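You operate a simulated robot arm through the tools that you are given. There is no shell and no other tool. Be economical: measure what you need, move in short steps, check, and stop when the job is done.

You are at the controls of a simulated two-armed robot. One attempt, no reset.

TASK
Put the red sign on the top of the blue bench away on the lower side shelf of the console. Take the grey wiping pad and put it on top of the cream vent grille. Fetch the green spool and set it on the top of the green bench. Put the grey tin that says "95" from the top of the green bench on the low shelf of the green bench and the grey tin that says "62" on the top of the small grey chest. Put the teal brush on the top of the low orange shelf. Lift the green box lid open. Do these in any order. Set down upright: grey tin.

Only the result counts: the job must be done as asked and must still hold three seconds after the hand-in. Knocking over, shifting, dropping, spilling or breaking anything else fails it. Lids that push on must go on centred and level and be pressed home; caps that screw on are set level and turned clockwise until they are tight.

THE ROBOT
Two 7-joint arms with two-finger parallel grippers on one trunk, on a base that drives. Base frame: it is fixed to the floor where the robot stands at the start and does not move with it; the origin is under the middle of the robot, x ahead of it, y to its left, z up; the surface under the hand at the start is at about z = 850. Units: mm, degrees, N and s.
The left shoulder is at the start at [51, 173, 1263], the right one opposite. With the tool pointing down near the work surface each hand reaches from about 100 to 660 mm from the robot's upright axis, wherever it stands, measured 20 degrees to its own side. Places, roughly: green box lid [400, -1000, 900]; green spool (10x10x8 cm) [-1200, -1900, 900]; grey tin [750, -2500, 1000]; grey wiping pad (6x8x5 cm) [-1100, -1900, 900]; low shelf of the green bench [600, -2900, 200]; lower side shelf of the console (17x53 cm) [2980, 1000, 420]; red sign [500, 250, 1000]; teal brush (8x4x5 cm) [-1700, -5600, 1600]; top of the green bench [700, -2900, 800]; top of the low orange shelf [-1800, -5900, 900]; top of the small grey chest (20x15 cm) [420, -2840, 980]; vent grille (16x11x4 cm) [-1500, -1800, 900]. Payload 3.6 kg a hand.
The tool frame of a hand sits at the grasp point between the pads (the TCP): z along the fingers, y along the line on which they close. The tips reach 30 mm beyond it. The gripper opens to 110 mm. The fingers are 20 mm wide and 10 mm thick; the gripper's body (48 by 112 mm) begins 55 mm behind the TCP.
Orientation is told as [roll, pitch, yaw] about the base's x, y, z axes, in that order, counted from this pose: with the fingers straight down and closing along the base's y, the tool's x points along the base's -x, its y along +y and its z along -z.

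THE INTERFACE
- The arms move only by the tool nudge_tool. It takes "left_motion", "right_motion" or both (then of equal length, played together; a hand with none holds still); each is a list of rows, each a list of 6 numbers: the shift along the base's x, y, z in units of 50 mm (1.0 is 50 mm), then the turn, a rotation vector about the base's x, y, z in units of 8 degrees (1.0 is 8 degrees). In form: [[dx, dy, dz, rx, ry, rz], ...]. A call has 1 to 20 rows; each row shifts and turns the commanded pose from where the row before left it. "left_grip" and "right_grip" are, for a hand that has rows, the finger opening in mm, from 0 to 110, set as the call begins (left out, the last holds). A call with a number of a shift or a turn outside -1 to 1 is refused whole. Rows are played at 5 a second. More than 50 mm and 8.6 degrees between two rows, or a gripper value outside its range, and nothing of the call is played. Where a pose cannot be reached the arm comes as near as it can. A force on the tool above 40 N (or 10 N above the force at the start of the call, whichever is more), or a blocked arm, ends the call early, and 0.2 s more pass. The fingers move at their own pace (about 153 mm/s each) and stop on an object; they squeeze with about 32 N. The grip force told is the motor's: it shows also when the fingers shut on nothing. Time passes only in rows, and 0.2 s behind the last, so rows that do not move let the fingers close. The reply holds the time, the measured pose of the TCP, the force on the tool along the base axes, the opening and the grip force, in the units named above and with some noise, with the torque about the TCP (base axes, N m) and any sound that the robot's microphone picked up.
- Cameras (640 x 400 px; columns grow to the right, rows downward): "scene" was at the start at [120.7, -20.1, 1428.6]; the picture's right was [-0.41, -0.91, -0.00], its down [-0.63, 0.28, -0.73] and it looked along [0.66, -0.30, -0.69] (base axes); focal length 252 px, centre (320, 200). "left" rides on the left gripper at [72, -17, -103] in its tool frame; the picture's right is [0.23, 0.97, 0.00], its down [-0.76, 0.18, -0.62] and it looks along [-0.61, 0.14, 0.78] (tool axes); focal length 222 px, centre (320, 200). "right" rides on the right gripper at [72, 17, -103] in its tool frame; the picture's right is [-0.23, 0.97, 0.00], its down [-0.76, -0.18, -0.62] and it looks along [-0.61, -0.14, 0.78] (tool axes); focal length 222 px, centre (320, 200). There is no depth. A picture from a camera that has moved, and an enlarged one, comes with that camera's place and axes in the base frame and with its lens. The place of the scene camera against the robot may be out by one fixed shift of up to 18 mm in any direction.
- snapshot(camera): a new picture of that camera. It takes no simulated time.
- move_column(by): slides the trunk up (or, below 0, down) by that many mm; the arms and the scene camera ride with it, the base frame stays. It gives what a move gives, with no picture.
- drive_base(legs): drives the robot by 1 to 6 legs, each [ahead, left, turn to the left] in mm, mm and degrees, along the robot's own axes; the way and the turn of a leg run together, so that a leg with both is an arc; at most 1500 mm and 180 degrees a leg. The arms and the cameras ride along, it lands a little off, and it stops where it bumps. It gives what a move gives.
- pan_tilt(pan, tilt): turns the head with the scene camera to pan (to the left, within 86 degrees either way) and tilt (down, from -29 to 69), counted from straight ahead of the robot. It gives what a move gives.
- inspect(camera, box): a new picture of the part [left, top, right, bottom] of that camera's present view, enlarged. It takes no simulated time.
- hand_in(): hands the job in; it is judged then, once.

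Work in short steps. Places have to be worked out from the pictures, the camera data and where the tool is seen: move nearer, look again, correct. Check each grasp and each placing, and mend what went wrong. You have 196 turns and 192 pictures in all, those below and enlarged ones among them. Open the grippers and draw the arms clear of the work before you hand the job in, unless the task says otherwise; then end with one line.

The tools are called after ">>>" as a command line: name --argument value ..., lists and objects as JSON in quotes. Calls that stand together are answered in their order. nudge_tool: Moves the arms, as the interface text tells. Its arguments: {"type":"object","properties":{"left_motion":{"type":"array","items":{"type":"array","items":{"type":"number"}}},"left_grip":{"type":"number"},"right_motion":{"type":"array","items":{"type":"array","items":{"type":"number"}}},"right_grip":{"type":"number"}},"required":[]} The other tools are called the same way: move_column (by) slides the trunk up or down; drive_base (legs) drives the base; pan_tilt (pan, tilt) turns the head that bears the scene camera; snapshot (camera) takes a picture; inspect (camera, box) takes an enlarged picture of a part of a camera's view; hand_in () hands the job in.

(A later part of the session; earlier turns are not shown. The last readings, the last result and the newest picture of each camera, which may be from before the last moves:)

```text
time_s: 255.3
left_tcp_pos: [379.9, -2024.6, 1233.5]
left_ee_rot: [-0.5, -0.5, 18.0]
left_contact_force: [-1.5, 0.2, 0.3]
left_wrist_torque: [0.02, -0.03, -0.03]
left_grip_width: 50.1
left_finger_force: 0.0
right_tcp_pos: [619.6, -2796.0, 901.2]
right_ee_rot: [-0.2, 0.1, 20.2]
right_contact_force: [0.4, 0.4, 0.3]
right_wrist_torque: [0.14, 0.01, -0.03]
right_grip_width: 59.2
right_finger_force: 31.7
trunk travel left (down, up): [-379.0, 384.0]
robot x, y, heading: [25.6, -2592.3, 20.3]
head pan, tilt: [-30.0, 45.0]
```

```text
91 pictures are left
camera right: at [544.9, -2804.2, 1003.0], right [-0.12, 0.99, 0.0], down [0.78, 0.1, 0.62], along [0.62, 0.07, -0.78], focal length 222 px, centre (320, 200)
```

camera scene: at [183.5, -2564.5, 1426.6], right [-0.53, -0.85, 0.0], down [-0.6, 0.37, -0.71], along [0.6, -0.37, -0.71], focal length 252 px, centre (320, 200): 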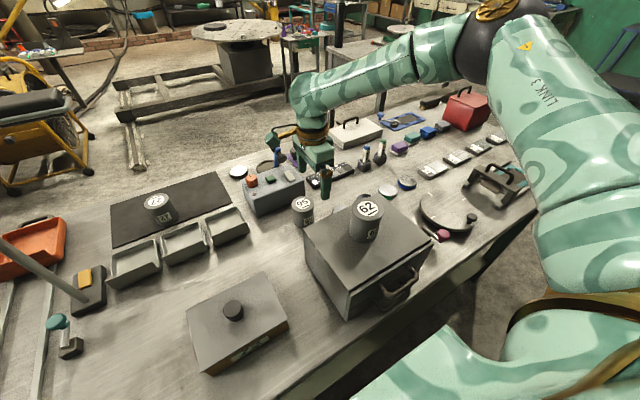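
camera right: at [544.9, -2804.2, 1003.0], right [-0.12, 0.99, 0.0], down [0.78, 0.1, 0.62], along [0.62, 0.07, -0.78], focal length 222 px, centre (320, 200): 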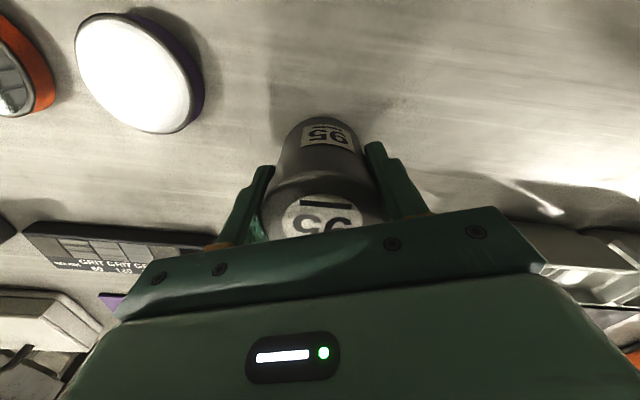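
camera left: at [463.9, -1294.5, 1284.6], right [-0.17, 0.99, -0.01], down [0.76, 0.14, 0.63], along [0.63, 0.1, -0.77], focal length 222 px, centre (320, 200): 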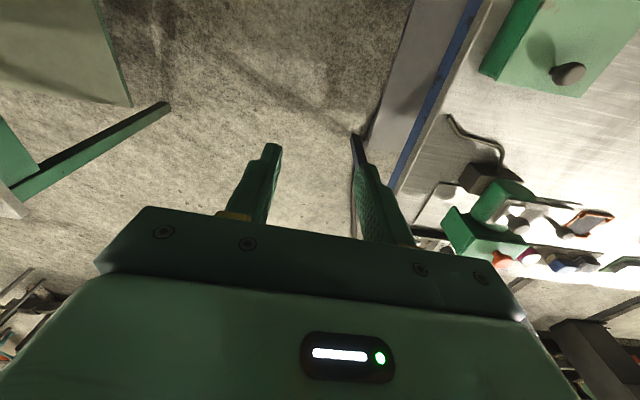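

"95" gripped. Lift gently clear of everything.

>>> nudge_tool --right_motion '[[0, 0, 0.1, 0, 0, 0], [0, 0, 0.2, 0, 0, 0], [0, 0, 0.4, 0, 0, 0], [0, 0, 0.4, 0, 0, 0], [0, 0, 0.4, 0, 0, 0], [0, 0, 0.4, 0, 0, 0], [0, 0, 0.4, 0, 0, 0], [0, 0, 0.4, 0, 0, 0], [0, 0, 0.4, 0, 0, 0], [0, 0, 0.4, 0, 0, 0], [0, 0, 0.4, 0, 0, 0], [-0.1, 0, 0.4, 0, 0, 0], [-0.1, 0, 0.4, 0, 0, 0], [-0.1, 0, 0.3, 0, 0, 0]]'

>>> snapshot --camera "scene"

```text
time_s: 258.3
left_tcp_pos: [379.3, -2024.9, 1233.1]
left_ee_rot: [-0.6, -0.5, 18.0]
left_contact_force: [-0.4, -0.9, -0.4]
left_wrist_torque: [-0.02, -0.03, 0.0]
left_grip_width: 50.1
left_finger_force: 0.0
right_tcp_pos: [603.1, -2796.3, 1151.1]
right_ee_rot: [-0.3, 0.2, 20.1]
right_contact_force: [-0.7, -0.5, -3.4]
right_wrist_torque: [0.03, 0.05, 0.01]
right_grip_width: 59.2
right_finger_force: 32.0
trunk travel left (down, up): [-379.0, 384.0]
robot x, y, heading: [25.9, -2590.9, 20.2]
head pan, tilt: [-30.0, 45.0]
```

```text
90 pictures are left
camera scene: at [149.1, -2574.7, 1426.6], right [-0.17, -0.99, 0.0], down [-0.7, 0.12, -0.71], along [0.7, -0.12, -0.71], focal length 252 px, centre (320, 200)
```

scene: 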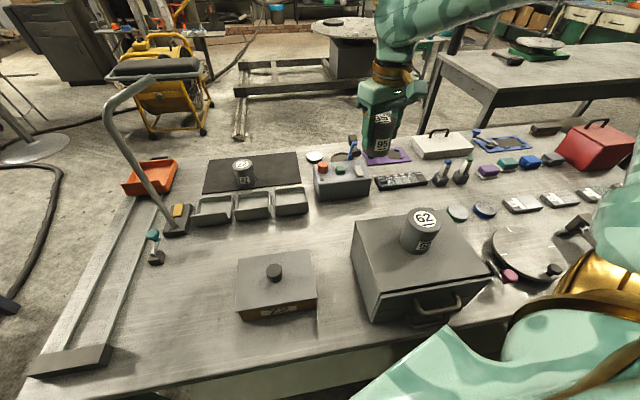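

Held. A leaning cane's handle ends near [523, −2418, 1308], so I'll back off well before turning and sliding left to the free front spot where "62" stood.

>>> drive_base --legs '[[-190, 0, 0], [0, 0, -20.2], [0, 735, 0]]'

>>> snapshot --camera "scene"

```text
time_s: 264.6
left_tcp_pos: [383.9, -1512.0, 1232.9]
left_ee_rot: [-0.6, -0.6, -2.7]
left_contact_force: [0.4, -0.4, -1.0]
left_wrist_torque: [0.02, 0.01, 0.04]
left_grip_width: 50.2
left_finger_force: 0.1
right_tcp_pos: [320.2, -2313.8, 1151.3]
right_ee_rot: [-0.2, 0.3, -0.4]
right_contact_force: [-0.2, -0.8, -3.1]
right_wrist_torque: [0.05, 0.02, 0.01]
right_grip_width: 59.6
right_finger_force: 32.2
trunk travel left (down, up): [-379.0, 384.0]
robot x, y, heading: [-145.2, -1922.3, -0.5]
head pan, tilt: [-30.0, 45.0]
```

```text
89 pictures are left
camera scene: at [-30.7, -1947.4, 1426.5], right [-0.51, -0.86, 0.0], down [-0.61, 0.36, -0.71], along [0.61, -0.36, -0.71], focal length 252 px, centre (320, 200)
```

scene: 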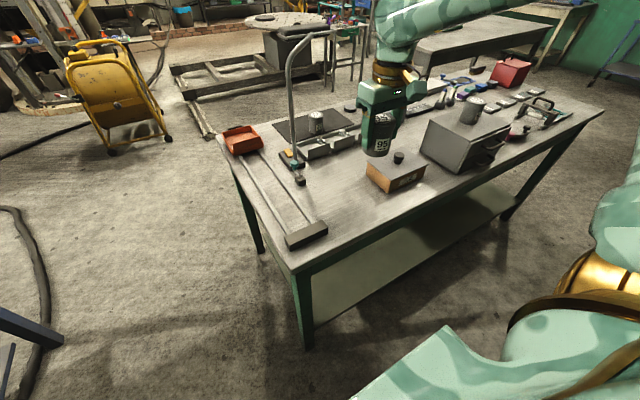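

Now ahead 50 mm and lower the tin onto the free front spot (contact expected at TCP z≈901).

>>> drive_base --legs '[[50, 0, 0.5]]'

>>> nudge_tool --right_motion '[[0, 0, -0.5, 0, 0, 0], [0, 0, -0.6, 0, 0, 0], [0, 0, -0.6, 0, 0, 0], [0, 0, -0.6, 0, 0, 0], [0, 0, -0.6, 0, 0, 0], [0, 0, -0.6, 0, 0, 0], [0, 0, -0.6, 0, 0, 0], [0, 0, -0.4, 0, 0, 0], [0, 0, -0.06, 0, 0, 0], [0, 0, -0.06, 0, 0, 0], [0, 0, -0.06, 0, 0, 0], [0, 0, -0.06, 0, 0, 0], [0, 0, -0.06, 0, 0, 0], [0, 0, -0.06, 0, 0, 0], [0, 0, -0.06, 0, 0, 0]]'

>>> inspect --camera "scene" --box '[240, 100, 440, 250]'

```text
time_s: 265.5
left_tcp_pos: [429.9, -1509.6, 1233.2]
left_ee_rot: [-0.5, -0.5, -2.2]
left_contact_force: [-0.3, -0.4, -0.7]
left_wrist_torque: [0.0, 0.02, 0.01]
left_grip_width: 50.1
left_finger_force: 0.1
right_tcp_pos: [374.0, -2311.2, 1150.9]
right_ee_rot: [-0.2, 0.2, 0.0]
right_contact_force: [0.2, 0.5, -3.4]
right_wrist_torque: [-0.02, 0.01, 0.0]
right_grip_width: 59.4
right_finger_force: 32.4
trunk travel left (down, up): [-379.0, 384.0]
robot x, y, heading: [-99.7, -1918.7, 0.0]
head pan, tilt: [-30.0, 45.0]
```

```text
time_s: 268.7
left_tcp_pos: [431.0, -1509.5, 1232.3]
left_ee_rot: [-0.6, -0.5, -2.3]
left_contact_force: [-0.6, -0.6, -0.1]
left_wrist_torque: [-0.01, -0.01, -0.02]
left_grip_width: 50.0
left_finger_force: 0.2
right_tcp_pos: [373.4, -2310.3, 905.8]
right_ee_rot: [-0.2, 0.3, 0.0]
right_contact_force: [0.6, -0.3, -2.8]
right_wrist_torque: [0.05, 0.01, 0.02]
right_grip_width: 59.4
right_finger_force: 31.8
trunk travel left (down, up): [-379.0, 384.0]
robot x, y, heading: [-98.0, -1921.5, 0.0]
head pan, tilt: [-30.0, 45.0]
```

```text
2.67 times, centred on (340, 175) of scene
camera zoom: at [19.2, -1946.8, 1426.5], right [-0.5, -0.87, 0.0], down [-0.61, 0.35, -0.71], along [0.61, -0.35, -0.71], focal length 672 px, centre (267, 267)
```

zoom: 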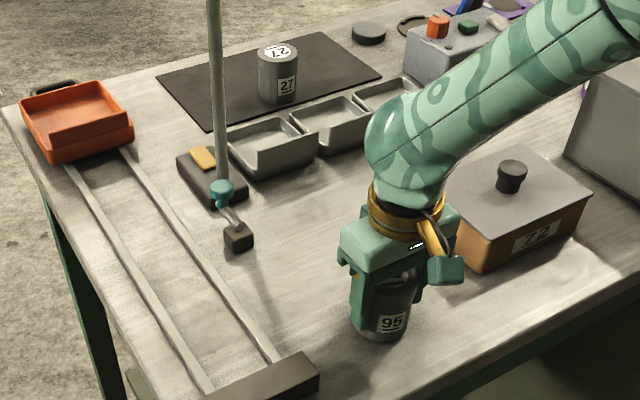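

Almost down; 2 mm steps to contact, then release and rise.

>>> nudge_tool --right_motion '[[0, 0, -0.04, 0, 0, 0], [0, 0, -0.04, 0, 0, 0], [0, 0, -0.04, 0, 0, 0], [0, 0, -0.04, 0, 0, 0], [0, 0, -0.04, 0, 0, 0]]'

```text
time_s: 269.9
left_tcp_pos: [427.4, -1508.8, 1233.8]
left_ee_rot: [-0.7, -0.6, -2.1]
left_contact_force: [1.3, 0.0, 0.3]
left_wrist_torque: [-0.02, -0.01, -0.01]
left_grip_width: 50.0
left_finger_force: 0.1
right_tcp_pos: [374.5, -2309.9, 897.8]
right_ee_rot: [-0.3, 0.0, -0.1]
right_contact_force: [1.3, -6.9, 32.6]
right_wrist_torque: [0.67, -0.28, -0.18]
right_grip_width: 58.9
right_finger_force: 32.8
trunk travel left (down, up): [-379.0, 384.0]
robot x, y, heading: [-97.0, -1920.2, -0.1]
head pan, tilt: [-30.0, 45.0]
```

Contact. Release, rise, and then tilt the fingers 50° forward for a grasp that will suit the low shelf.

>>> nudge_tool --right_motion '[[0, 0, 0.05, 0, 0, 0], [0, 0, 0, 0, 0, 0]]'

>>> nudge_tool --right_motion '[[0, 0, 0, 0, 0, 0], [0, 0, 0, 0, 0, 0], [0, 0, 0, 0, 0, 0], [0, 0, 0.4, 0, 0, 0], [0, 0, 0.7, 0, 0, 0], [0, 0, 0.8, 0, 0, 0]]' --right_grip 108

>>> nudge_tool --right_motion '[[-0.25, 0, 0, 0, -0.9, 0], [-0.25, 0, 0, 0, -0.9, 0], [-0.25, 0, 0, 0, -0.9, 0], [-0.25, 0, 0, 0, -0.9, 0], [-0.25, 0, 0, 0, -0.9, 0], [-0.25, 0, 0, 0, -0.9, 0], [0, 0, 0, 0, -0.85, 0]]'

>>> inspect --camera "scene" --box '[240, 100, 440, 250]'

>>> snapshot --camera "right"

```text
time_s: 270.5
left_tcp_pos: [429.7, -1508.6, 1233.4]
left_ee_rot: [-0.6, -0.5, -2.2]
left_contact_force: [0.2, 0.2, 0.8]
left_wrist_torque: [0.02, 0.0, 0.0]
left_grip_width: 50.2
left_finger_force: 0.0
right_tcp_pos: [374.3, -2309.8, 897.7]
right_ee_rot: [-0.2, 0.3, 0.0]
right_contact_force: [4.9, -2.7, 13.1]
right_wrist_torque: [0.16, -0.63, -0.18]
right_grip_width: 59.0
right_finger_force: 32.1
trunk travel left (down, up): [-379.0, 384.0]
robot x, y, heading: [-96.9, -1921.4, 0.1]
head pan, tilt: [-30.0, 45.0]
```

```text
time_s: 271.9
left_tcp_pos: [428.7, -1509.0, 1233.7]
left_ee_rot: [-0.6, -0.6, -2.3]
left_contact_force: [-0.5, 0.5, 0.0]
left_wrist_torque: [-0.02, 0.0, -0.03]
left_grip_width: 50.1
left_finger_force: 0.1
right_tcp_pos: [373.4, -2310.4, 992.9]
right_ee_rot: [-0.2, 0.3, 0.0]
right_contact_force: [0.3, 0.7, -0.7]
right_wrist_torque: [0.0, -0.04, -0.02]
right_grip_width: 107.9
right_finger_force: 0.0
trunk travel left (down, up): [-379.0, 384.0]
robot x, y, heading: [-96.0, -1917.8, -0.1]
head pan, tilt: [-30.0, 45.0]
```

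```text
time_s: 273.5
left_tcp_pos: [429.6, -1509.0, 1233.4]
left_ee_rot: [-0.7, -0.4, -2.2]
left_contact_force: [-0.3, 0.3, -0.7]
left_wrist_torque: [0.02, -0.01, 0.02]
left_grip_width: 50.2
left_finger_force: 0.1
right_tcp_pos: [299.4, -2309.2, 992.3]
right_ee_rot: [0.0, -49.8, -0.2]
right_contact_force: [0.6, 0.3, -0.6]
right_wrist_torque: [-0.06, 0.01, -0.01]
right_grip_width: 108.0
right_finger_force: 0.1
trunk travel left (down, up): [-379.0, 384.0]
robot x, y, heading: [-101.1, -1917.4, 0.1]
head pan, tilt: [-30.0, 45.0]
```

```text
2.67 times, centred on (340, 175) of scene
camera zoom: at [18.9, -1946.6, 1426.5], right [-0.5, -0.87, 0.0], down [-0.61, 0.35, -0.71], along [0.61, -0.35, -0.71], focal length 672 px, centre (267, 267)
```

zoom: 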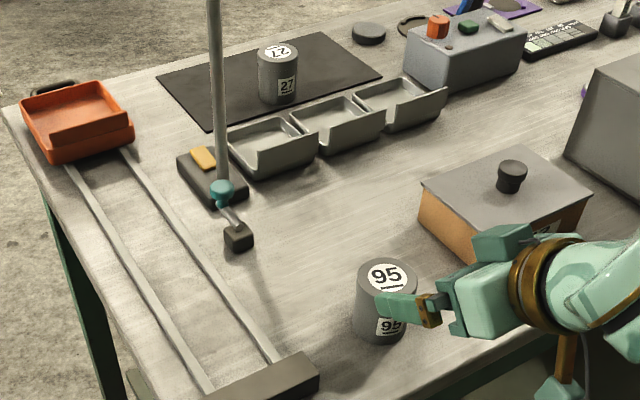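

```text
86 pictures are left
camera right: at [172.7, -2292.4, 1002.4], right [0.15, 0.97, 0.17], down [0.02, -0.18, 0.98], along [0.99, -0.14, -0.04], focal length 222 px, centre (320, 200)
```

right: 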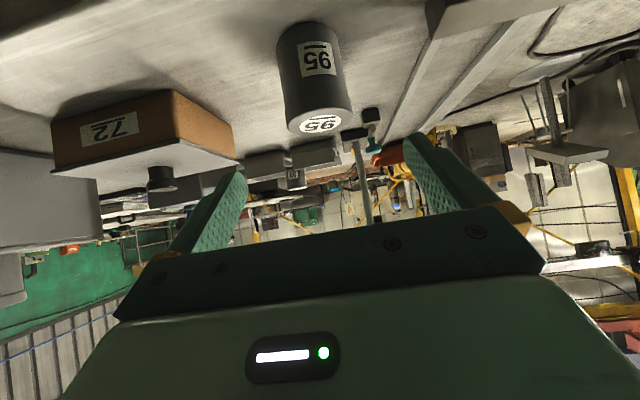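

Aligned. I'll approach along the finger direction until the TCP is at the tin's axis (z≈883).

>>> nudge_tool --right_motion '[[0, -0.02, -0.45, 0, 0, 0], [0, 0, -0.45, 0, 0, 0], [0.38, 0, -0.32, 0, 0, 0], [0.38, 0, -0.32, 0, 0, 0], [0.38, 0, -0.32, 0, 0, 0], [0.38, 0, -0.32, 0, 0, 0]]'

>>> nudge_tool --right_motion '[[0, 0, 0, 0, 0, 0], [0, 0, 0, 0, 0, 0], [0, 0, 0, 0, 0, 0]]' --right_grip 0

>>> inspect --camera "scene" --box '[240, 100, 440, 250]'

```text
time_s: 274.9
left_tcp_pos: [430.2, -1508.8, 1232.8]
left_ee_rot: [-0.6, -0.5, -2.1]
left_contact_force: [-0.2, 0.2, 0.1]
left_wrist_torque: [-0.01, 0.01, 0.0]
left_grip_width: 50.0
left_finger_force: 0.0
right_tcp_pos: [374.1, -2313.1, 883.7]
right_ee_rot: [-0.2, -49.7, -0.1]
right_contact_force: [0.7, -0.2, -0.3]
right_wrist_torque: [0.0, -0.01, 0.0]
right_grip_width: 107.9
right_finger_force: 0.0
trunk travel left (down, up): [-379.0, 384.0]
robot x, y, heading: [-92.5, -1919.0, 0.1]
head pan, tilt: [-30.0, 45.0]
```

```text
time_s: 275.7
left_tcp_pos: [429.5, -1509.3, 1234.1]
left_ee_rot: [-0.6, -0.5, -2.2]
left_contact_force: [-0.1, 0.6, -0.7]
left_wrist_torque: [-0.02, -0.02, -0.05]
left_grip_width: 50.0
left_finger_force: 0.1
right_tcp_pos: [374.7, -2312.1, 883.6]
right_ee_rot: [-0.2, -49.8, 0.0]
right_contact_force: [-1.2, 1.0, 1.2]
right_wrist_torque: [0.14, 0.04, -0.03]
right_grip_width: 59.3
right_finger_force: 32.3
trunk travel left (down, up): [-379.0, 384.0]
robot x, y, heading: [-97.9, -1918.5, 0.0]
head pan, tilt: [-30.0, 45.0]
```

```text
2.67 times, centred on (340, 175) of scene
camera zoom: at [18.6, -1946.5, 1426.6], right [-0.5, -0.87, 0.0], down [-0.61, 0.35, -0.71], along [0.61, -0.35, -0.71], focal length 672 px, centre (267, 267)
```

zoom: 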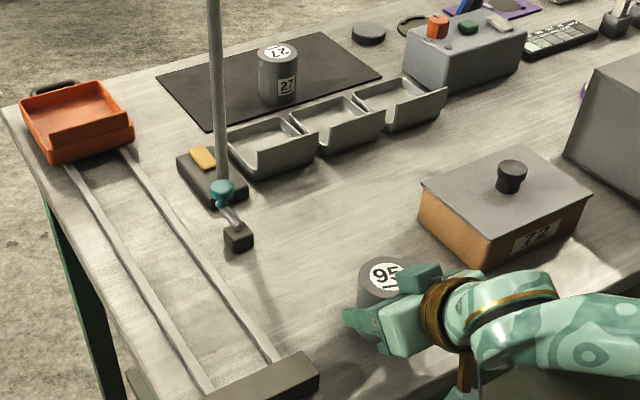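

"95" is gripped with the tilted hand. Lift it, back away from the bench, and lower the arm in front.

>>> nudge_tool --right_motion '[[0, 0, 0.1, 0, 0, 0], [0, 0, 0.3, 0, 0, 0], [0, 0, 0.4, 0, 0, 0], [0, 0, 0.4, 0, 0, 0]]'

>>> drive_base --legs '[[-300, 0, 0], [0, -190, 0]]'

>>> nudge_tool --right_motion '[[0, 0, -0.4, 0, 0, 0], [0, 0, -0.5, 0, 0, 0], [0, 0, -0.5, 0, 0, 0], [0, 0, -0.5, 0, 0, 0], [0, 0, -0.5, 0, 0, 0], [0, 0, -0.5, 0, 0, 0], [0, 0, -0.5, 0, 0, 0], [0, 0, -0.4, 0, 0, 0]]'

>>> snapshot --camera "scene"

```text
time_s: 276.7
left_tcp_pos: [429.4, -1509.5, 1233.0]
left_ee_rot: [-0.6, -0.5, -2.2]
left_contact_force: [0.2, -1.2, 0.1]
left_wrist_torque: [0.01, 0.02, -0.01]
left_grip_width: 50.0
left_finger_force: 0.1
right_tcp_pos: [375.2, -2311.9, 943.3]
right_ee_rot: [-0.2, -49.7, 0.1]
right_contact_force: [-0.3, -0.2, -2.8]
right_wrist_torque: [0.0, 0.02, 0.01]
right_grip_width: 58.8
right_finger_force: 31.5
trunk travel left (down, up): [-379.0, 384.0]
robot x, y, heading: [-98.1, -1918.4, -0.1]
head pan, tilt: [-30.0, 45.0]
```

```text
time_s: 279.9
left_tcp_pos: [130.1, -1702.0, 1234.1]
left_ee_rot: [-0.5, -0.5, -2.2]
left_contact_force: [1.4, -0.9, 0.3]
left_wrist_torque: [0.05, -0.01, 0.02]
left_grip_width: 50.4
left_finger_force: 0.3
right_tcp_pos: [75.3, -2503.0, 942.1]
right_ee_rot: [-0.1, -49.8, -0.3]
right_contact_force: [0.1, 0.2, -3.1]
right_wrist_torque: [0.0, 0.02, 0.01]
right_grip_width: 59.0
right_finger_force: 32.0
trunk travel left (down, up): [-379.0, 384.0]
robot x, y, heading: [-400.2, -2108.5, -0.4]
head pan, tilt: [-30.0, 45.0]
```

```text
time_s: 281.7
left_tcp_pos: [131.1, -1700.9, 1231.8]
left_ee_rot: [-0.6, -0.5, -2.2]
left_contact_force: [0.1, -1.0, 0.4]
left_wrist_torque: [0.0, 0.02, 0.01]
left_grip_width: 50.0
left_finger_force: 0.0
right_tcp_pos: [75.4, -2502.4, 753.5]
right_ee_rot: [-0.1, -49.7, 0.0]
right_contact_force: [-0.5, 0.0, -2.5]
right_wrist_torque: [0.0, 0.04, -0.01]
right_grip_width: 59.1
right_finger_force: 32.3
trunk travel left (down, up): [-379.0, 384.0]
robot x, y, heading: [-397.5, -2108.8, -0.0]
head pan, tilt: [-30.0, 45.0]
```

```text
84 pictures are left
camera scene: at [-280.5, -2137.8, 1426.5], right [-0.5, -0.87, 0.0], down [-0.61, 0.35, -0.71], along [0.61, -0.35, -0.71], focal length 252 px, centre (320, 200)
```

scene: 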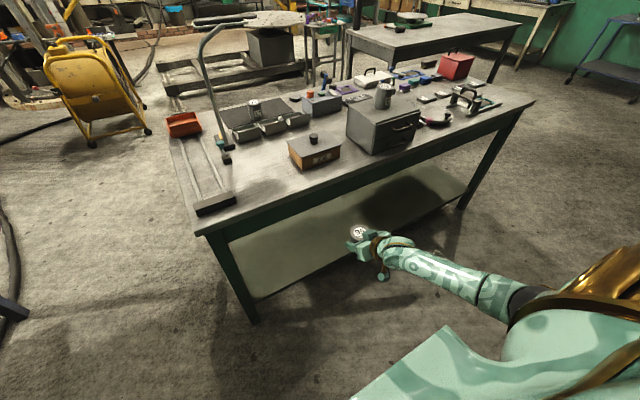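

Good. Now lower the column in two stages, watching the hand.

>>> move_column --by -200

>>> move_column --by -170

>>> pan_tilt --pan -30 --tilt 35

>>> snapshot --camera "scene"

```text
time_s: 283.9
left_tcp_pos: [131.1, -1701.6, 1032.9]
left_ee_rot: [-0.5, -0.6, -2.1]
left_contact_force: [0.1, 1.5, 0.6]
left_wrist_torque: [0.0, -0.02, -0.03]
left_grip_width: 50.2
left_finger_force: 0.0
right_tcp_pos: [75.0, -2502.5, 553.8]
right_ee_rot: [-0.3, -49.8, -0.1]
right_contact_force: [0.6, -0.7, -2.4]
right_wrist_torque: [-0.02, -0.01, -0.03]
right_grip_width: 58.8
right_finger_force: 31.4
trunk travel left (down, up): [-179.0, 584.0]
robot x, y, heading: [-396.1, -2113.2, -0.0]
head pan, tilt: [-30.0, 45.0]
```

```text
time_s: 285.8
left_tcp_pos: [130.5, -1701.1, 863.6]
left_ee_rot: [-0.5, -0.6, -2.4]
left_contact_force: [0.5, 0.4, -0.8]
left_wrist_torque: [0.0, 0.0, 0.0]
left_grip_width: 49.9
left_finger_force: 0.1
right_tcp_pos: [75.7, -2503.5, 383.4]
right_ee_rot: [-0.1, -49.7, -0.1]
right_contact_force: [0.6, -0.4, -2.6]
right_wrist_torque: [0.0, 0.02, 0.01]
right_grip_width: 58.7
right_finger_force: 31.4
trunk travel left (down, up): [-9.0, 754.0]
robot x, y, heading: [-396.7, -2109.3, 0.1]
head pan, tilt: [-30.0, 45.0]
```

```text
time_s: 286.5
left_tcp_pos: [131.5, -1700.6, 862.7]
left_ee_rot: [-0.6, -0.5, -2.3]
left_contact_force: [0.2, -0.1, 0.6]
left_wrist_torque: [0.0, -0.01, 0.03]
left_grip_width: 50.1
left_finger_force: 0.1
right_tcp_pos: [75.2, -2504.3, 382.0]
right_ee_rot: [-0.2, -49.8, -0.1]
right_contact_force: [0.7, -0.4, -2.7]
right_wrist_torque: [-0.01, 0.01, 0.0]
right_grip_width: 58.9
right_finger_force: 31.9
trunk travel left (down, up): [-9.0, 754.0]
robot x, y, heading: [-397.2, -2111.8, -0.0]
head pan, tilt: [-30.0, 35.0]
```

```text
83 pictures are left
camera scene: at [-81.7, -2141.2, 1053.2], right [-0.5, -0.87, 0.0], down [-0.5, 0.29, -0.82], along [0.71, -0.41, -0.57], focal length 252 px, centre (320, 200)
```

scene: 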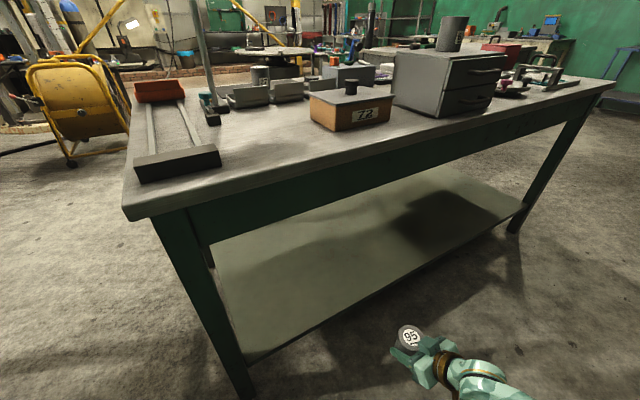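

The hand is well posed before the low shelf. Before driving in, I'll check the left elbow against the bench edge.

>>> pan_tilt --pan 25 --tilt 50

>>> snapshot --camera "scene"

```text
time_s: 287.8
left_tcp_pos: [131.0, -1700.5, 862.9]
left_ee_rot: [-0.5, -0.5, -2.2]
left_contact_force: [0.1, 0.5, 0.3]
left_wrist_torque: [0.01, 0.02, 0.0]
left_grip_width: 50.1
left_finger_force: 0.1
right_tcp_pos: [74.2, -2503.9, 381.8]
right_ee_rot: [-0.2, -49.7, -0.1]
right_contact_force: [0.4, 0.4, -3.3]
right_wrist_torque: [0.01, -0.01, 0.0]
right_grip_width: 59.0
right_finger_force: 32.0
trunk travel left (down, up): [-9.0, 754.0]
robot x, y, heading: [-398.4, -2110.0, -0.1]
head pan, tilt: [25.0, 50.0]
```

```text
82 pictures are left
camera scene: at [-88.1, -2064.7, 1031.5], right [0.42, -0.91, 0.0], down [-0.7, -0.32, -0.64], along [0.58, 0.27, -0.77], focal length 252 px, centre (320, 200)
```

scene: 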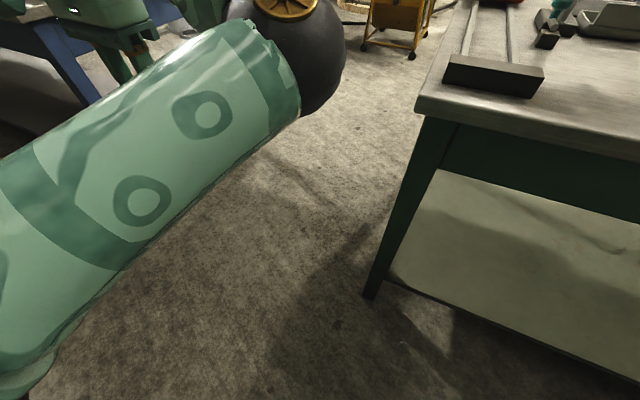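

The left elbow will pass outside the bench end if I stay further left. I'll shift the base 60 mm left and extend the right hand forward to limit how far the torso must go in.

>>> drive_base --legs '[[0, 60, 0]]'

>>> nudge_tool --right_motion '[[0.4, 0, -0.1, 0, 0, 0], [0.4, 0, -0.2, 0, 0, 0], [0.4, 0, -0.2, 0, 0, 0], [0.4, 0, -0.2, 0, 0, 0], [0.4, 0, -0.2, 0, 0, 0], [0.3, 0, 0, 0, 0, 0]]'

>>> pan_tilt --pan -25 --tilt 40

>>> snapshot --camera "scene"

```text
time_s: 288.7
left_tcp_pos: [130.7, -1640.0, 863.1]
left_ee_rot: [-0.6, -0.5, -2.2]
left_contact_force: [-0.9, 0.2, 0.5]
left_wrist_torque: [-0.01, -0.05, 0.02]
left_grip_width: 50.0
left_finger_force: 0.0
right_tcp_pos: [75.1, -2441.9, 382.6]
right_ee_rot: [-0.2, -49.6, -0.1]
right_contact_force: [0.3, -0.1, -3.0]
right_wrist_torque: [0.05, -0.04, 0.0]
right_grip_width: 58.5
right_finger_force: 32.2
trunk travel left (down, up): [-9.0, 754.0]
robot x, y, heading: [-399.0, -2049.2, -0.1]
head pan, tilt: [25.0, 50.0]
```

```text
time_s: 290.1
left_tcp_pos: [130.9, -1639.4, 863.3]
left_ee_rot: [-0.5, -0.5, -2.3]
left_contact_force: [0.9, -0.3, -1.1]
left_wrist_torque: [-0.03, 0.02, 0.01]
left_grip_width: 50.1
left_finger_force: 0.0
right_tcp_pos: [190.7, -2443.8, 338.6]
right_ee_rot: [-0.2, -49.8, -0.1]
right_contact_force: [-0.2, 0.4, -3.6]
right_wrist_torque: [0.0, 0.0, -0.01]
right_grip_width: 59.0
right_finger_force: 31.7
trunk travel left (down, up): [-9.0, 754.0]
robot x, y, heading: [-394.9, -2050.6, 0.1]
head pan, tilt: [25.0, 50.0]
```

```text
time_s: 291.3
left_tcp_pos: [130.8, -1640.5, 862.7]
left_ee_rot: [-0.7, -0.5, -2.2]
left_contact_force: [-0.2, 0.6, 1.2]
left_wrist_torque: [-0.01, 0.01, 0.03]
left_grip_width: 50.4
left_finger_force: 0.0
right_tcp_pos: [189.6, -2443.5, 338.4]
right_ee_rot: [-0.1, -49.7, -0.1]
right_contact_force: [0.0, 0.1, -2.2]
right_wrist_torque: [0.0, -0.01, 0.04]
right_grip_width: 58.9
right_finger_force: 31.9
trunk travel left (down, up): [-9.0, 754.0]
robot x, y, heading: [-396.9, -2052.5, 0.0]
head pan, tilt: [-25.0, 40.0]
```

```text
81 pictures are left
camera scene: at [-80.7, -2072.4, 1045.6], right [-0.42, -0.91, 0.0], down [-0.58, 0.27, -0.77], along [0.69, -0.32, -0.64], focal length 252 px, centre (320, 200)
```

scene: 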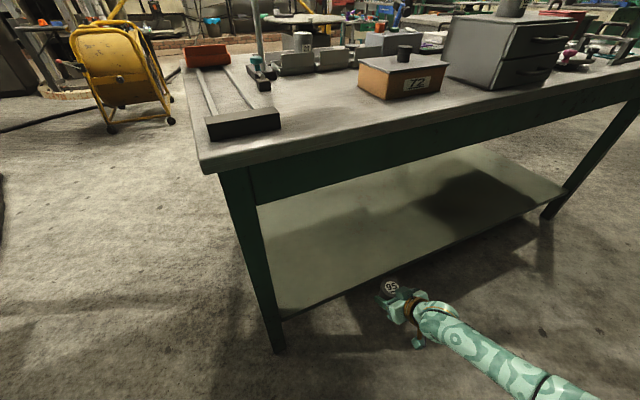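

Tin bottom at z≈289, shelf ≈200. I'll drive 235 mm ahead so the tin is over the shelf.

>>> drive_base --legs '[[235, 0, 0]]'

>>> pan_tilt --pan -35 --tilt 50

>>> snapshot --camera "scene"

>>> snapshot --camera "right"

```text
time_s: 293.1
left_tcp_pos: [367.1, -1640.5, 862.0]
left_ee_rot: [-0.6, -0.4, -2.2]
left_contact_force: [0.1, -0.4, 0.3]
left_wrist_torque: [0.0, 0.01, 0.02]
left_grip_width: 50.2
left_finger_force: 0.0
right_tcp_pos: [426.0, -2442.1, 336.5]
right_ee_rot: [-0.2, -49.6, -0.1]
right_contact_force: [-0.1, 0.4, -3.5]
right_wrist_torque: [-0.05, -0.01, -0.01]
right_grip_width: 59.1
right_finger_force: 32.0
trunk travel left (down, up): [-9.0, 754.0]
robot x, y, heading: [-160.4, -2052.3, 0.0]
head pan, tilt: [-25.0, 40.0]
```

```text
time_s: 293.8
left_tcp_pos: [366.6, -1641.0, 863.5]
left_ee_rot: [-0.7, -0.5, -2.2]
left_contact_force: [-0.7, 0.5, -0.2]
left_wrist_torque: [-0.01, 0.03, -0.01]
left_grip_width: 50.0
left_finger_force: 0.1
right_tcp_pos: [426.6, -2442.1, 338.1]
right_ee_rot: [-0.3, -49.7, -0.1]
right_contact_force: [-0.3, 0.2, -2.5]
right_wrist_torque: [0.01, 0.03, 0.01]
right_grip_width: 58.8
right_finger_force: 31.9
trunk travel left (down, up): [-9.0, 754.0]
robot x, y, heading: [-160.9, -2050.1, 0.2]
head pan, tilt: [-35.0, 50.0]
```

```text
80 pictures are left
camera scene: at [141.5, -2080.8, 1031.5], right [-0.57, -0.82, 0.0], down [-0.63, 0.44, -0.64], along [0.53, -0.37, -0.77], focal length 252 px, centre (320, 200)
```

scene: 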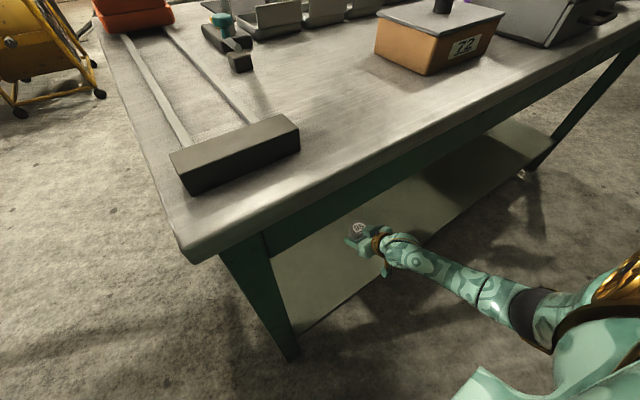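

```text
79 pictures are left
camera right: at [299.8, -2425.4, 347.6], right [0.15, 0.97, 0.17], down [0.02, -0.18, 0.98], along [0.99, -0.15, -0.04], focal length 222 px, centre (320, 200)
```

right: 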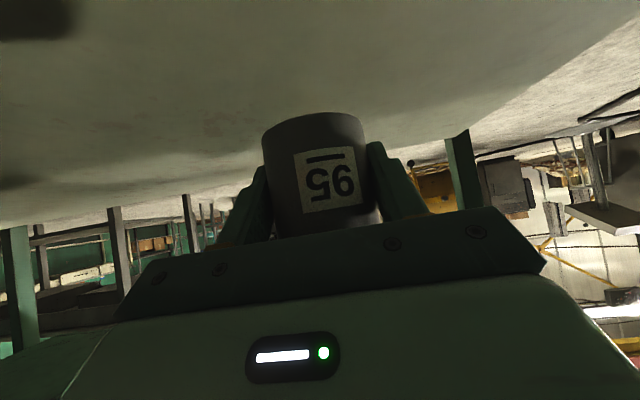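

Over the shelf. Lower it, with small steps near contact.

>>> nudge_tool --right_motion '[[0, 0, -0.3, 0, 0, 0], [0, 0, -0.4, 0, 0, 0], [0, 0, -0.4, 0, 0, 0], [0, 0, -0.2, 0, 0, 0], [0, 0, -0.06, 0, 0, 0], [0, 0, -0.06, 0, 0, 0], [0, 0, -0.06, 0, 0, 0], [0, 0, -0.06, 0, 0, 0], [0, 0, -0.06, 0, 0, 0], [0, 0, -0.06, 0, 0, 0], [0, 0, -0.06, 0, 0, 0], [0, 0, -0.06, 0, 0, 0], [0, 0, -0.06, 0, 0, 0], [0, 0, -0.06, 0, 0, 0]]'

>>> snapshot --camera "right"

```text
time_s: 296.8
left_tcp_pos: [364.3, -1637.7, 863.8]
left_ee_rot: [-0.8, -0.8, -2.1]
left_contact_force: [-0.4, -0.1, 0.2]
left_wrist_torque: [0.0, 0.0, -0.02]
left_grip_width: 50.0
left_finger_force: 0.1
right_tcp_pos: [428.0, -2444.5, 247.7]
right_ee_rot: [-0.2, -50.1, -0.1]
right_contact_force: [2.6, -4.5, 32.4]
right_wrist_torque: [0.44, -0.24, -0.12]
right_grip_width: 58.5
right_finger_force: 32.2
trunk travel left (down, up): [-9.0, 754.0]
robot x, y, heading: [-160.8, -2051.6, -0.1]
head pan, tilt: [-35.0, 50.0]
```

```text
78 pictures are left
camera right: at [301.8, -2425.6, 256.0], right [0.15, 0.97, 0.17], down [0.01, -0.18, 0.98], along [0.99, -0.15, -0.03], focal length 222 px, centre (320, 200)
```

right: 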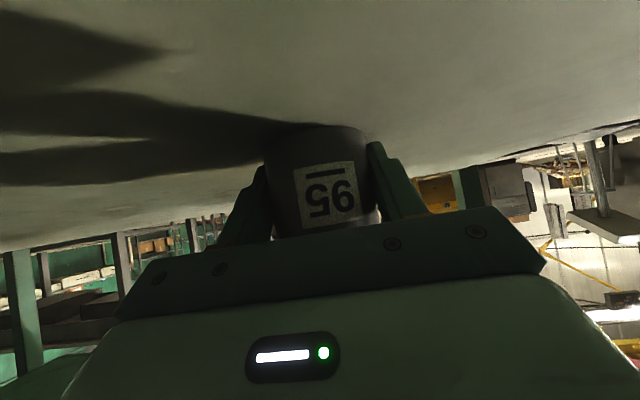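

Contact at z≈248. Ease up, open, and withdraw along the finger axis.

>>> nudge_tool --right_motion '[[0, 0, 0.04, 0, 0, 0], [0, 0, 0, 0, 0, 0]]'

>>> nudge_tool --right_motion '[[0, 0, 0, 0, 0, 0], [0, 0, 0, 0, 0, 0], [0, 0, 0, 0, 0, 0], [-0.2, 0, 0.17, 0, 0, 0], [-0.5, 0, 0.42, 0, 0, 0], [-0.6, 0, 0.5, 0, 0, 0]]' --right_grip 108

>>> snapshot --camera "right"

>>> inspect --camera "scene" --box '[280, 180, 440, 300]'

```text
time_s: 297.4
left_tcp_pos: [364.9, -1640.4, 863.2]
left_ee_rot: [-0.7, -0.5, -2.2]
left_contact_force: [-0.4, -0.9, 0.1]
left_wrist_torque: [0.01, 0.0, 0.02]
left_grip_width: 50.1
left_finger_force: 0.0
right_tcp_pos: [427.6, -2441.2, 248.0]
right_ee_rot: [-0.2, -49.9, -0.1]
right_contact_force: [10.7, -6.7, 22.9]
right_wrist_torque: [0.49, -0.77, -0.41]
right_grip_width: 58.5
right_finger_force: 32.1
trunk travel left (down, up): [-9.0, 754.0]
robot x, y, heading: [-160.7, -2051.9, 0.0]
head pan, tilt: [-35.0, 50.0]
```

```text
time_s: 297.7
left_tcp_pos: [367.9, -1642.3, 864.5]
left_ee_rot: [-0.7, -0.6, -2.5]
left_contact_force: [-1.0, 1.0, -0.7]
left_wrist_torque: [0.03, -0.02, 0.02]
left_grip_width: 49.7
left_finger_force: 0.1
right_tcp_pos: [423.2, -2455.0, 246.8]
right_ee_rot: [-0.8, -49.9, -0.4]
right_contact_force: [-7.5, -12.8, 17.6]
right_wrist_torque: [0.51, -0.09, 0.08]
right_grip_width: 101.5
right_finger_force: 0.0
trunk travel left (down, up): [-9.0, 754.0]
robot x, y, heading: [-160.3, -2052.7, -0.3]
head pan, tilt: [-35.0, 50.0]
stopped in row 1 (right hand): the force on the tool passed its limit at 55 N (the readings are from after the stop); the commanded pose is now the measured one
```

```text
77 pictures are left
camera right: at [298.3, -2435.1, 257.1], right [0.17, 0.97, 0.16], down [0.01, -0.17, 0.99], along [0.99, -0.16, -0.04], focal length 222 px, centre (320, 200)
```

right: 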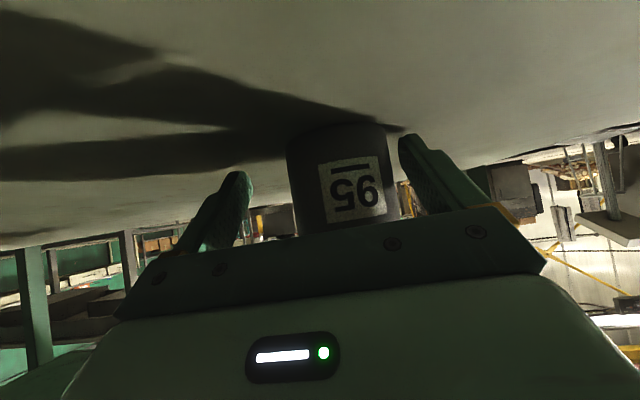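

```text
3.33 times, centred on (360, 240) of scene
camera zoom: at [139.6, -2082.0, 1031.9], right [-0.58, -0.82, 0.0], down [-0.62, 0.44, -0.64], along [0.53, -0.37, -0.77], focal length 840 px, centre (187, 67)
```

zoom: 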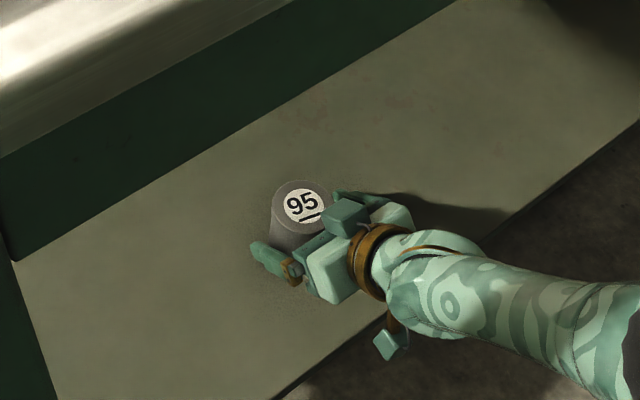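

The tin stands upright and free; the hand sprang 13 mm sideways on release. I'll recentre and withdraw.

>>> nudge_tool --right_motion '[[0, 0.2, 0.04, 0, 0, 0], [-0.2, 0, 0.17, 0, 0, 0], [-0.5, 0, 0.42, 0, 0, 0], [-0.6, 0, 0.5, 0, 0, 0], [-0.6, 0, 0.5, 0, 0, 0]]' --right_grip 108

>>> inspect --camera "scene" --box '[280, 180, 440, 300]'

>>> snapshot --camera "right"

```text
time_s: 298.9
left_tcp_pos: [367.9, -1639.6, 863.1]
left_ee_rot: [-0.6, -0.6, -2.3]
left_contact_force: [-0.2, -0.1, -0.1]
left_wrist_torque: [0.01, 0.0, 0.02]
left_grip_width: 49.8
left_finger_force: 0.0
right_tcp_pos: [330.2, -2440.7, 327.4]
right_ee_rot: [-0.8, -49.7, -0.2]
right_contact_force: [-0.6, -0.4, -0.5]
right_wrist_torque: [0.01, -0.01, -0.03]
right_grip_width: 108.0
right_finger_force: 0.1
trunk travel left (down, up): [-9.0, 754.0]
robot x, y, heading: [-164.1, -2052.5, 0.0]
head pan, tilt: [-35.0, 50.0]
```

```text
3.33 times, centred on (360, 240) of scene
camera zoom: at [141.0, -2081.3, 1031.7], right [-0.58, -0.82, 0.0], down [-0.63, 0.44, -0.64], along [0.53, -0.37, -0.77], focal length 840 px, centre (187, 67)
```

zoom: 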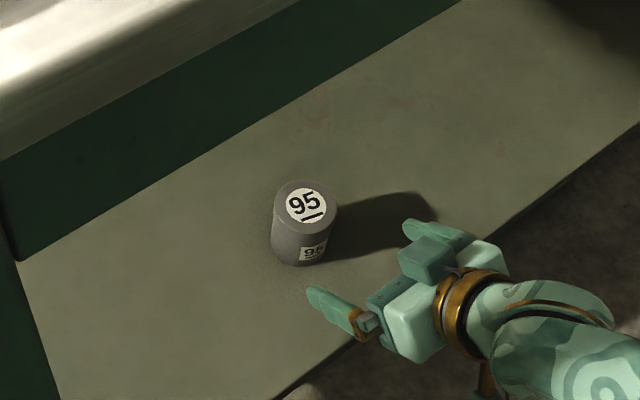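

```text
74 pictures are left
camera right: at [204.2, -2421.4, 337.4], right [0.16, 0.97, 0.17], down [0.02, -0.17, 0.99], along [0.99, -0.15, -0.04], focal length 222 px, centre (320, 200)
```

right: 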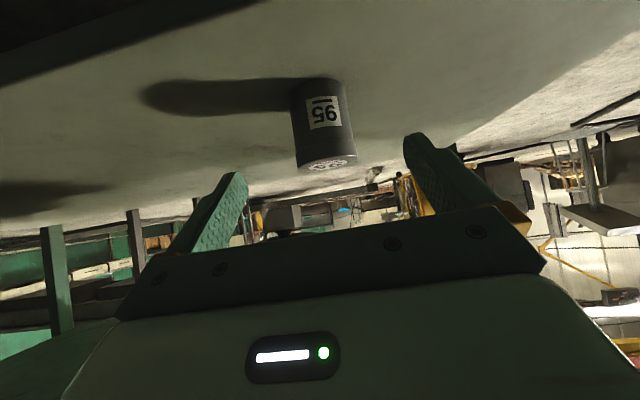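

"95" stands on the low shelf. Back off, raise the column, and level the hand.

>>> drive_base --legs '[[-240, 0, 0]]'

>>> move_column --by 370

>>> nudge_tool --right_motion '[[0, 0, 0.9, 0, 0, 0], [0, 0, 0.9, 0, 0, 0], [0, 0, 0.9, 0, 0, 0], [0, 0, 0.9, 0, 0, 0], [-0.3, 0, 0.8, 0, 0.9, 0], [-0.3, 0, 0.8, 0, 0.9, 0], [-0.3, 0, 0.8, 0, 0.9, 0], [-0.3, 0, 0.8, 0, 0.9, 0], [0, 0, 0.6, 0, 0.9, 0], [0, 0, 0.4, 0, 0.9, 0], [0, 0, 0, 0, 0.8, 0]]'

```text
time_s: 300.7
left_tcp_pos: [126.5, -1640.1, 861.8]
left_ee_rot: [-0.7, -0.5, -2.2]
left_contact_force: [0.0, 0.0, -0.6]
left_wrist_torque: [0.0, -0.02, -0.01]
left_grip_width: 50.1
left_finger_force: 0.1
right_tcp_pos: [91.3, -2437.3, 327.2]
right_ee_rot: [-0.8, -49.7, -0.1]
right_contact_force: [-0.7, 0.1, 0.0]
right_wrist_torque: [0.0, 0.02, 0.03]
right_grip_width: 108.1
right_finger_force: 0.0
trunk travel left (down, up): [-9.0, 754.0]
robot x, y, heading: [-397.2, -2051.5, -0.1]
head pan, tilt: [-35.0, 50.0]
```

```text
time_s: 304.3
left_tcp_pos: [128.2, -1639.6, 1232.4]
left_ee_rot: [-0.6, -0.5, -2.2]
left_contact_force: [0.8, 0.0, -0.5]
left_wrist_torque: [0.0, 0.0, 0.01]
left_grip_width: 50.3
left_finger_force: 0.2
right_tcp_pos: [92.4, -2438.8, 696.9]
right_ee_rot: [-0.7, -49.6, -0.1]
right_contact_force: [-0.2, 0.1, -0.4]
right_wrist_torque: [0.02, 0.02, 0.01]
right_grip_width: 108.1
right_finger_force: 0.1
trunk travel left (down, up): [-379.0, 384.0]
robot x, y, heading: [-399.8, -2051.4, -0.3]
head pan, tilt: [-35.0, 50.0]
```

```text
time_s: 306.7
left_tcp_pos: [127.1, -1640.9, 1232.6]
left_ee_rot: [-0.7, -0.4, -2.2]
left_contact_force: [-0.2, -0.2, -0.6]
left_wrist_torque: [-0.03, 0.04, 0.02]
left_grip_width: 50.1
left_finger_force: 0.0
right_tcp_pos: [31.7, -2438.1, 1086.2]
right_ee_rot: [-0.8, 0.1, -0.1]
right_contact_force: [-0.8, 0.1, -0.5]
right_wrist_torque: [-0.02, 0.02, 0.01]
right_grip_width: 107.9
right_finger_force: 0.0
trunk travel left (down, up): [-379.0, 384.0]
robot x, y, heading: [-397.6, -2049.9, 0.0]
head pan, tilt: [-35.0, 50.0]
```

Now turn around toward the orange bench.

>>> drive_base --legs '[[0, 0, 180]]'

>>> pan_tilt --pan 0 --tilt 40

>>> snapshot --camera "scene"

```text
time_s: 314.4
left_tcp_pos: [-930.4, -2457.4, 1231.9]
left_ee_rot: [-0.5, -0.5, 177.3]
left_contact_force: [0.0, -0.7, 0.5]
left_wrist_torque: [0.02, -0.02, -0.02]
left_grip_width: 50.1
left_finger_force: 0.1
right_tcp_pos: [-828.6, -1659.1, 1087.1]
right_ee_rot: [-0.7, -0.2, 179.5]
right_contact_force: [-0.4, 0.3, 0.6]
right_wrist_torque: [0.03, -0.01, -0.01]
right_grip_width: 107.9
right_finger_force: 0.1
trunk travel left (down, up): [-379.0, 384.0]
robot x, y, heading: [-400.9, -2052.9, 179.9]
head pan, tilt: [-35.0, 50.0]
```

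```text
time_s: 315.4
left_tcp_pos: [-929.9, -2457.6, 1232.1]
left_ee_rot: [-0.5, -0.5, 177.4]
left_contact_force: [-0.1, -0.5, 0.3]
left_wrist_torque: [-0.01, 0.01, -0.01]
left_grip_width: 50.2
left_finger_force: 0.0
right_tcp_pos: [-829.6, -1659.9, 1084.9]
right_ee_rot: [-0.8, -0.1, 179.5]
right_contact_force: [0.7, 0.6, -0.6]
right_wrist_torque: [-0.01, -0.01, 0.05]
right_grip_width: 107.8
right_finger_force: 0.0
trunk travel left (down, up): [-379.0, 384.0]
robot x, y, heading: [-397.4, -2047.3, 179.6]
head pan, tilt: [0.0, 40.0]
```

```text
73 pictures are left
camera scene: at [-541.3, -2034.8, 1433.8], right [0.01, 1.0, 0.0], down [0.64, -0.01, -0.77], along [-0.77, 0.01, -0.64], focal length 252 px, centre (320, 200)
```

scene: 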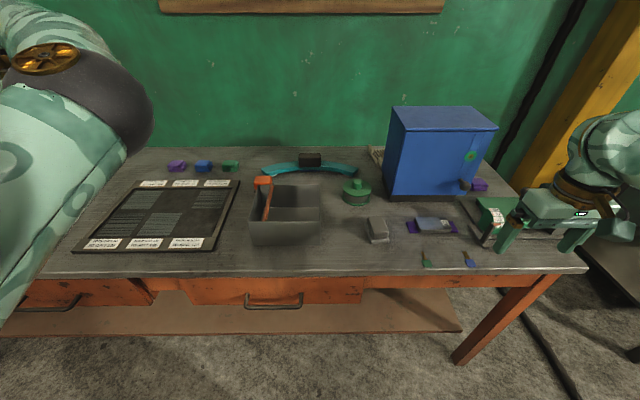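

>>> inspect --camera "scene" --box '[240, 140, 500, 280]'

```text
2.46 times, centred on (370, 210) of scene
camera zoom: at [-541.3, -2034.8, 1433.8], right [0.01, 1.0, 0.0], down [0.64, -0.01, -0.77], along [-0.77, 0.01, -0.64], focal length 621 px, centre (197, 175)
```

zoom: 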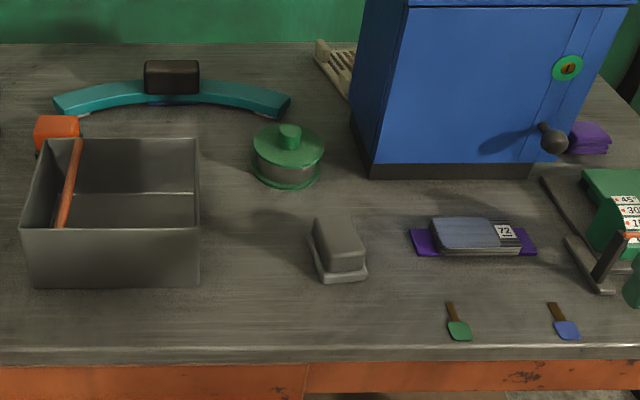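

Spool, pad and the grille (cream, at the back beside the blue cabinet, ≈[−1520, −1790]) are visible. I'll raise the right hand, then drive closer and look at the grille.

>>> nudge_tool --right_motion '[[0, 0, 0.8, 0, 0, 0], [0, 0, 0.8, 0, 0, 0], [0, 0, 0.8, 0, 0, 0]]'

>>> drive_base --legs '[[270, 0, 0.3]]'

>>> pan_tilt --pan -15 --tilt 35

>>> inspect --camera "scene" --box '[220, 120, 420, 320]'

```text
time_s: 316.2
left_tcp_pos: [-930.0, -2458.7, 1233.2]
left_ee_rot: [-0.7, -0.5, 177.4]
left_contact_force: [-0.1, -0.5, -0.5]
left_wrist_torque: [0.02, 0.01, -0.01]
left_grip_width: 50.1
left_finger_force: 0.0
right_tcp_pos: [-828.2, -1661.1, 1207.3]
right_ee_rot: [-0.8, 0.0, 179.4]
right_contact_force: [-0.3, -0.1, 0.5]
right_wrist_torque: [0.01, 0.02, -0.01]
right_grip_width: 107.8
right_finger_force: 0.1
trunk travel left (down, up): [-379.0, 384.0]
robot x, y, heading: [-397.9, -2052.2, 179.4]
head pan, tilt: [0.0, 40.0]
```

```text
time_s: 318.1
left_tcp_pos: [-1199.7, -2457.4, 1232.0]
left_ee_rot: [-0.6, -0.5, 177.6]
left_contact_force: [0.4, 0.1, -0.7]
left_wrist_torque: [-0.02, -0.03, 0.02]
left_grip_width: 50.2
left_finger_force: 0.2
right_tcp_pos: [-1101.5, -1660.4, 1207.1]
right_ee_rot: [-0.8, 0.0, 179.6]
right_contact_force: [-0.2, -0.3, -0.2]
right_wrist_torque: [-0.02, -0.02, 0.02]
right_grip_width: 108.1
right_finger_force: 0.0
trunk travel left (down, up): [-379.0, 384.0]
robot x, y, heading: [-672.6, -2052.0, 180.1]
head pan, tilt: [0.0, 40.0]
```

```text
time_s: 318.9
left_tcp_pos: [-1198.7, -2457.2, 1232.1]
left_ee_rot: [-0.5, -0.5, 177.6]
left_contact_force: [0.4, 0.0, 0.2]
left_wrist_torque: [0.04, -0.02, -0.02]
left_grip_width: 50.1
left_finger_force: 0.0
right_tcp_pos: [-1100.9, -1660.9, 1205.6]
right_ee_rot: [-0.8, 0.0, 179.8]
right_contact_force: [0.1, -1.1, -0.2]
right_wrist_torque: [0.02, 0.0, -0.01]
right_grip_width: 108.1
right_finger_force: 0.2
trunk travel left (down, up): [-379.0, 384.0]
robot x, y, heading: [-672.7, -2051.1, 179.7]
head pan, tilt: [-15.0, 35.0]
```

```text
2.00 times, centred on (320, 220) of scene
camera zoom: at [-811.9, -2011.0, 1441.4], right [0.26, 0.96, 0.0], down [0.55, -0.15, -0.82], along [-0.79, 0.21, -0.57], focal length 504 px, centre (320, 160)
```

zoom: 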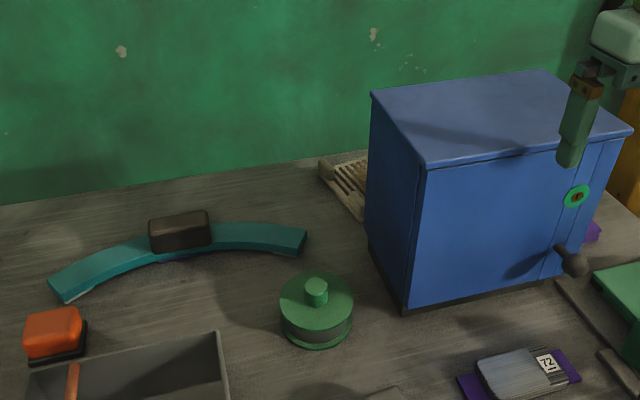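

The grille lies flat behind the blue cabinet. First the spool: I'll turn the robot so the spool falls in the right hand's comfortable zone.

>>> drive_base --legs '[[0, -60, 0], [0, 0, 28]]'

>>> snapshot --camera "right"

```text
time_s: 321.2
left_tcp_pos: [-945.2, -2599.3, 1232.6]
left_ee_rot: [-0.6, -0.5, -154.4]
left_contact_force: [0.9, 0.9, -0.3]
left_wrist_torque: [0.0, 0.01, -0.01]
left_grip_width: 50.2
left_finger_force: 0.0
right_tcp_pos: [-1233.1, -1848.1, 1207.4]
right_ee_rot: [-0.9, -0.1, -152.1]
right_contact_force: [0.1, 0.5, 0.3]
right_wrist_torque: [0.01, -0.03, -0.03]
right_grip_width: 108.0
right_finger_force: 0.0
trunk travel left (down, up): [-379.0, 384.0]
robot x, y, heading: [-668.6, -1988.5, -152.3]
head pan, tilt: [-15.0, 35.0]
```

```text
70 pictures are left
camera right: at [-1161.4, -1831.3, 1308.5], right [0.25, -0.97, -0.01], down [-0.75, -0.2, 0.63], along [-0.61, -0.15, -0.78], focal length 222 px, centre (320, 200)
```

right: 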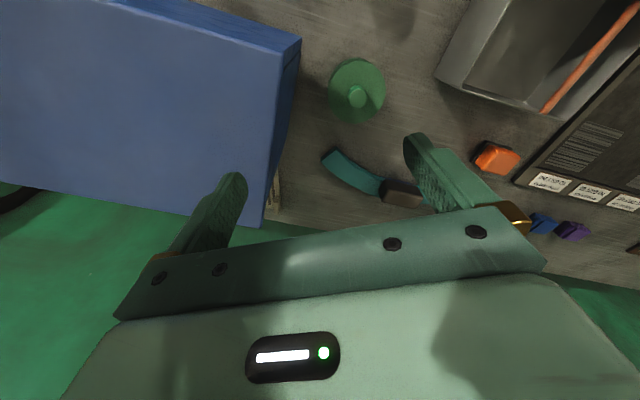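

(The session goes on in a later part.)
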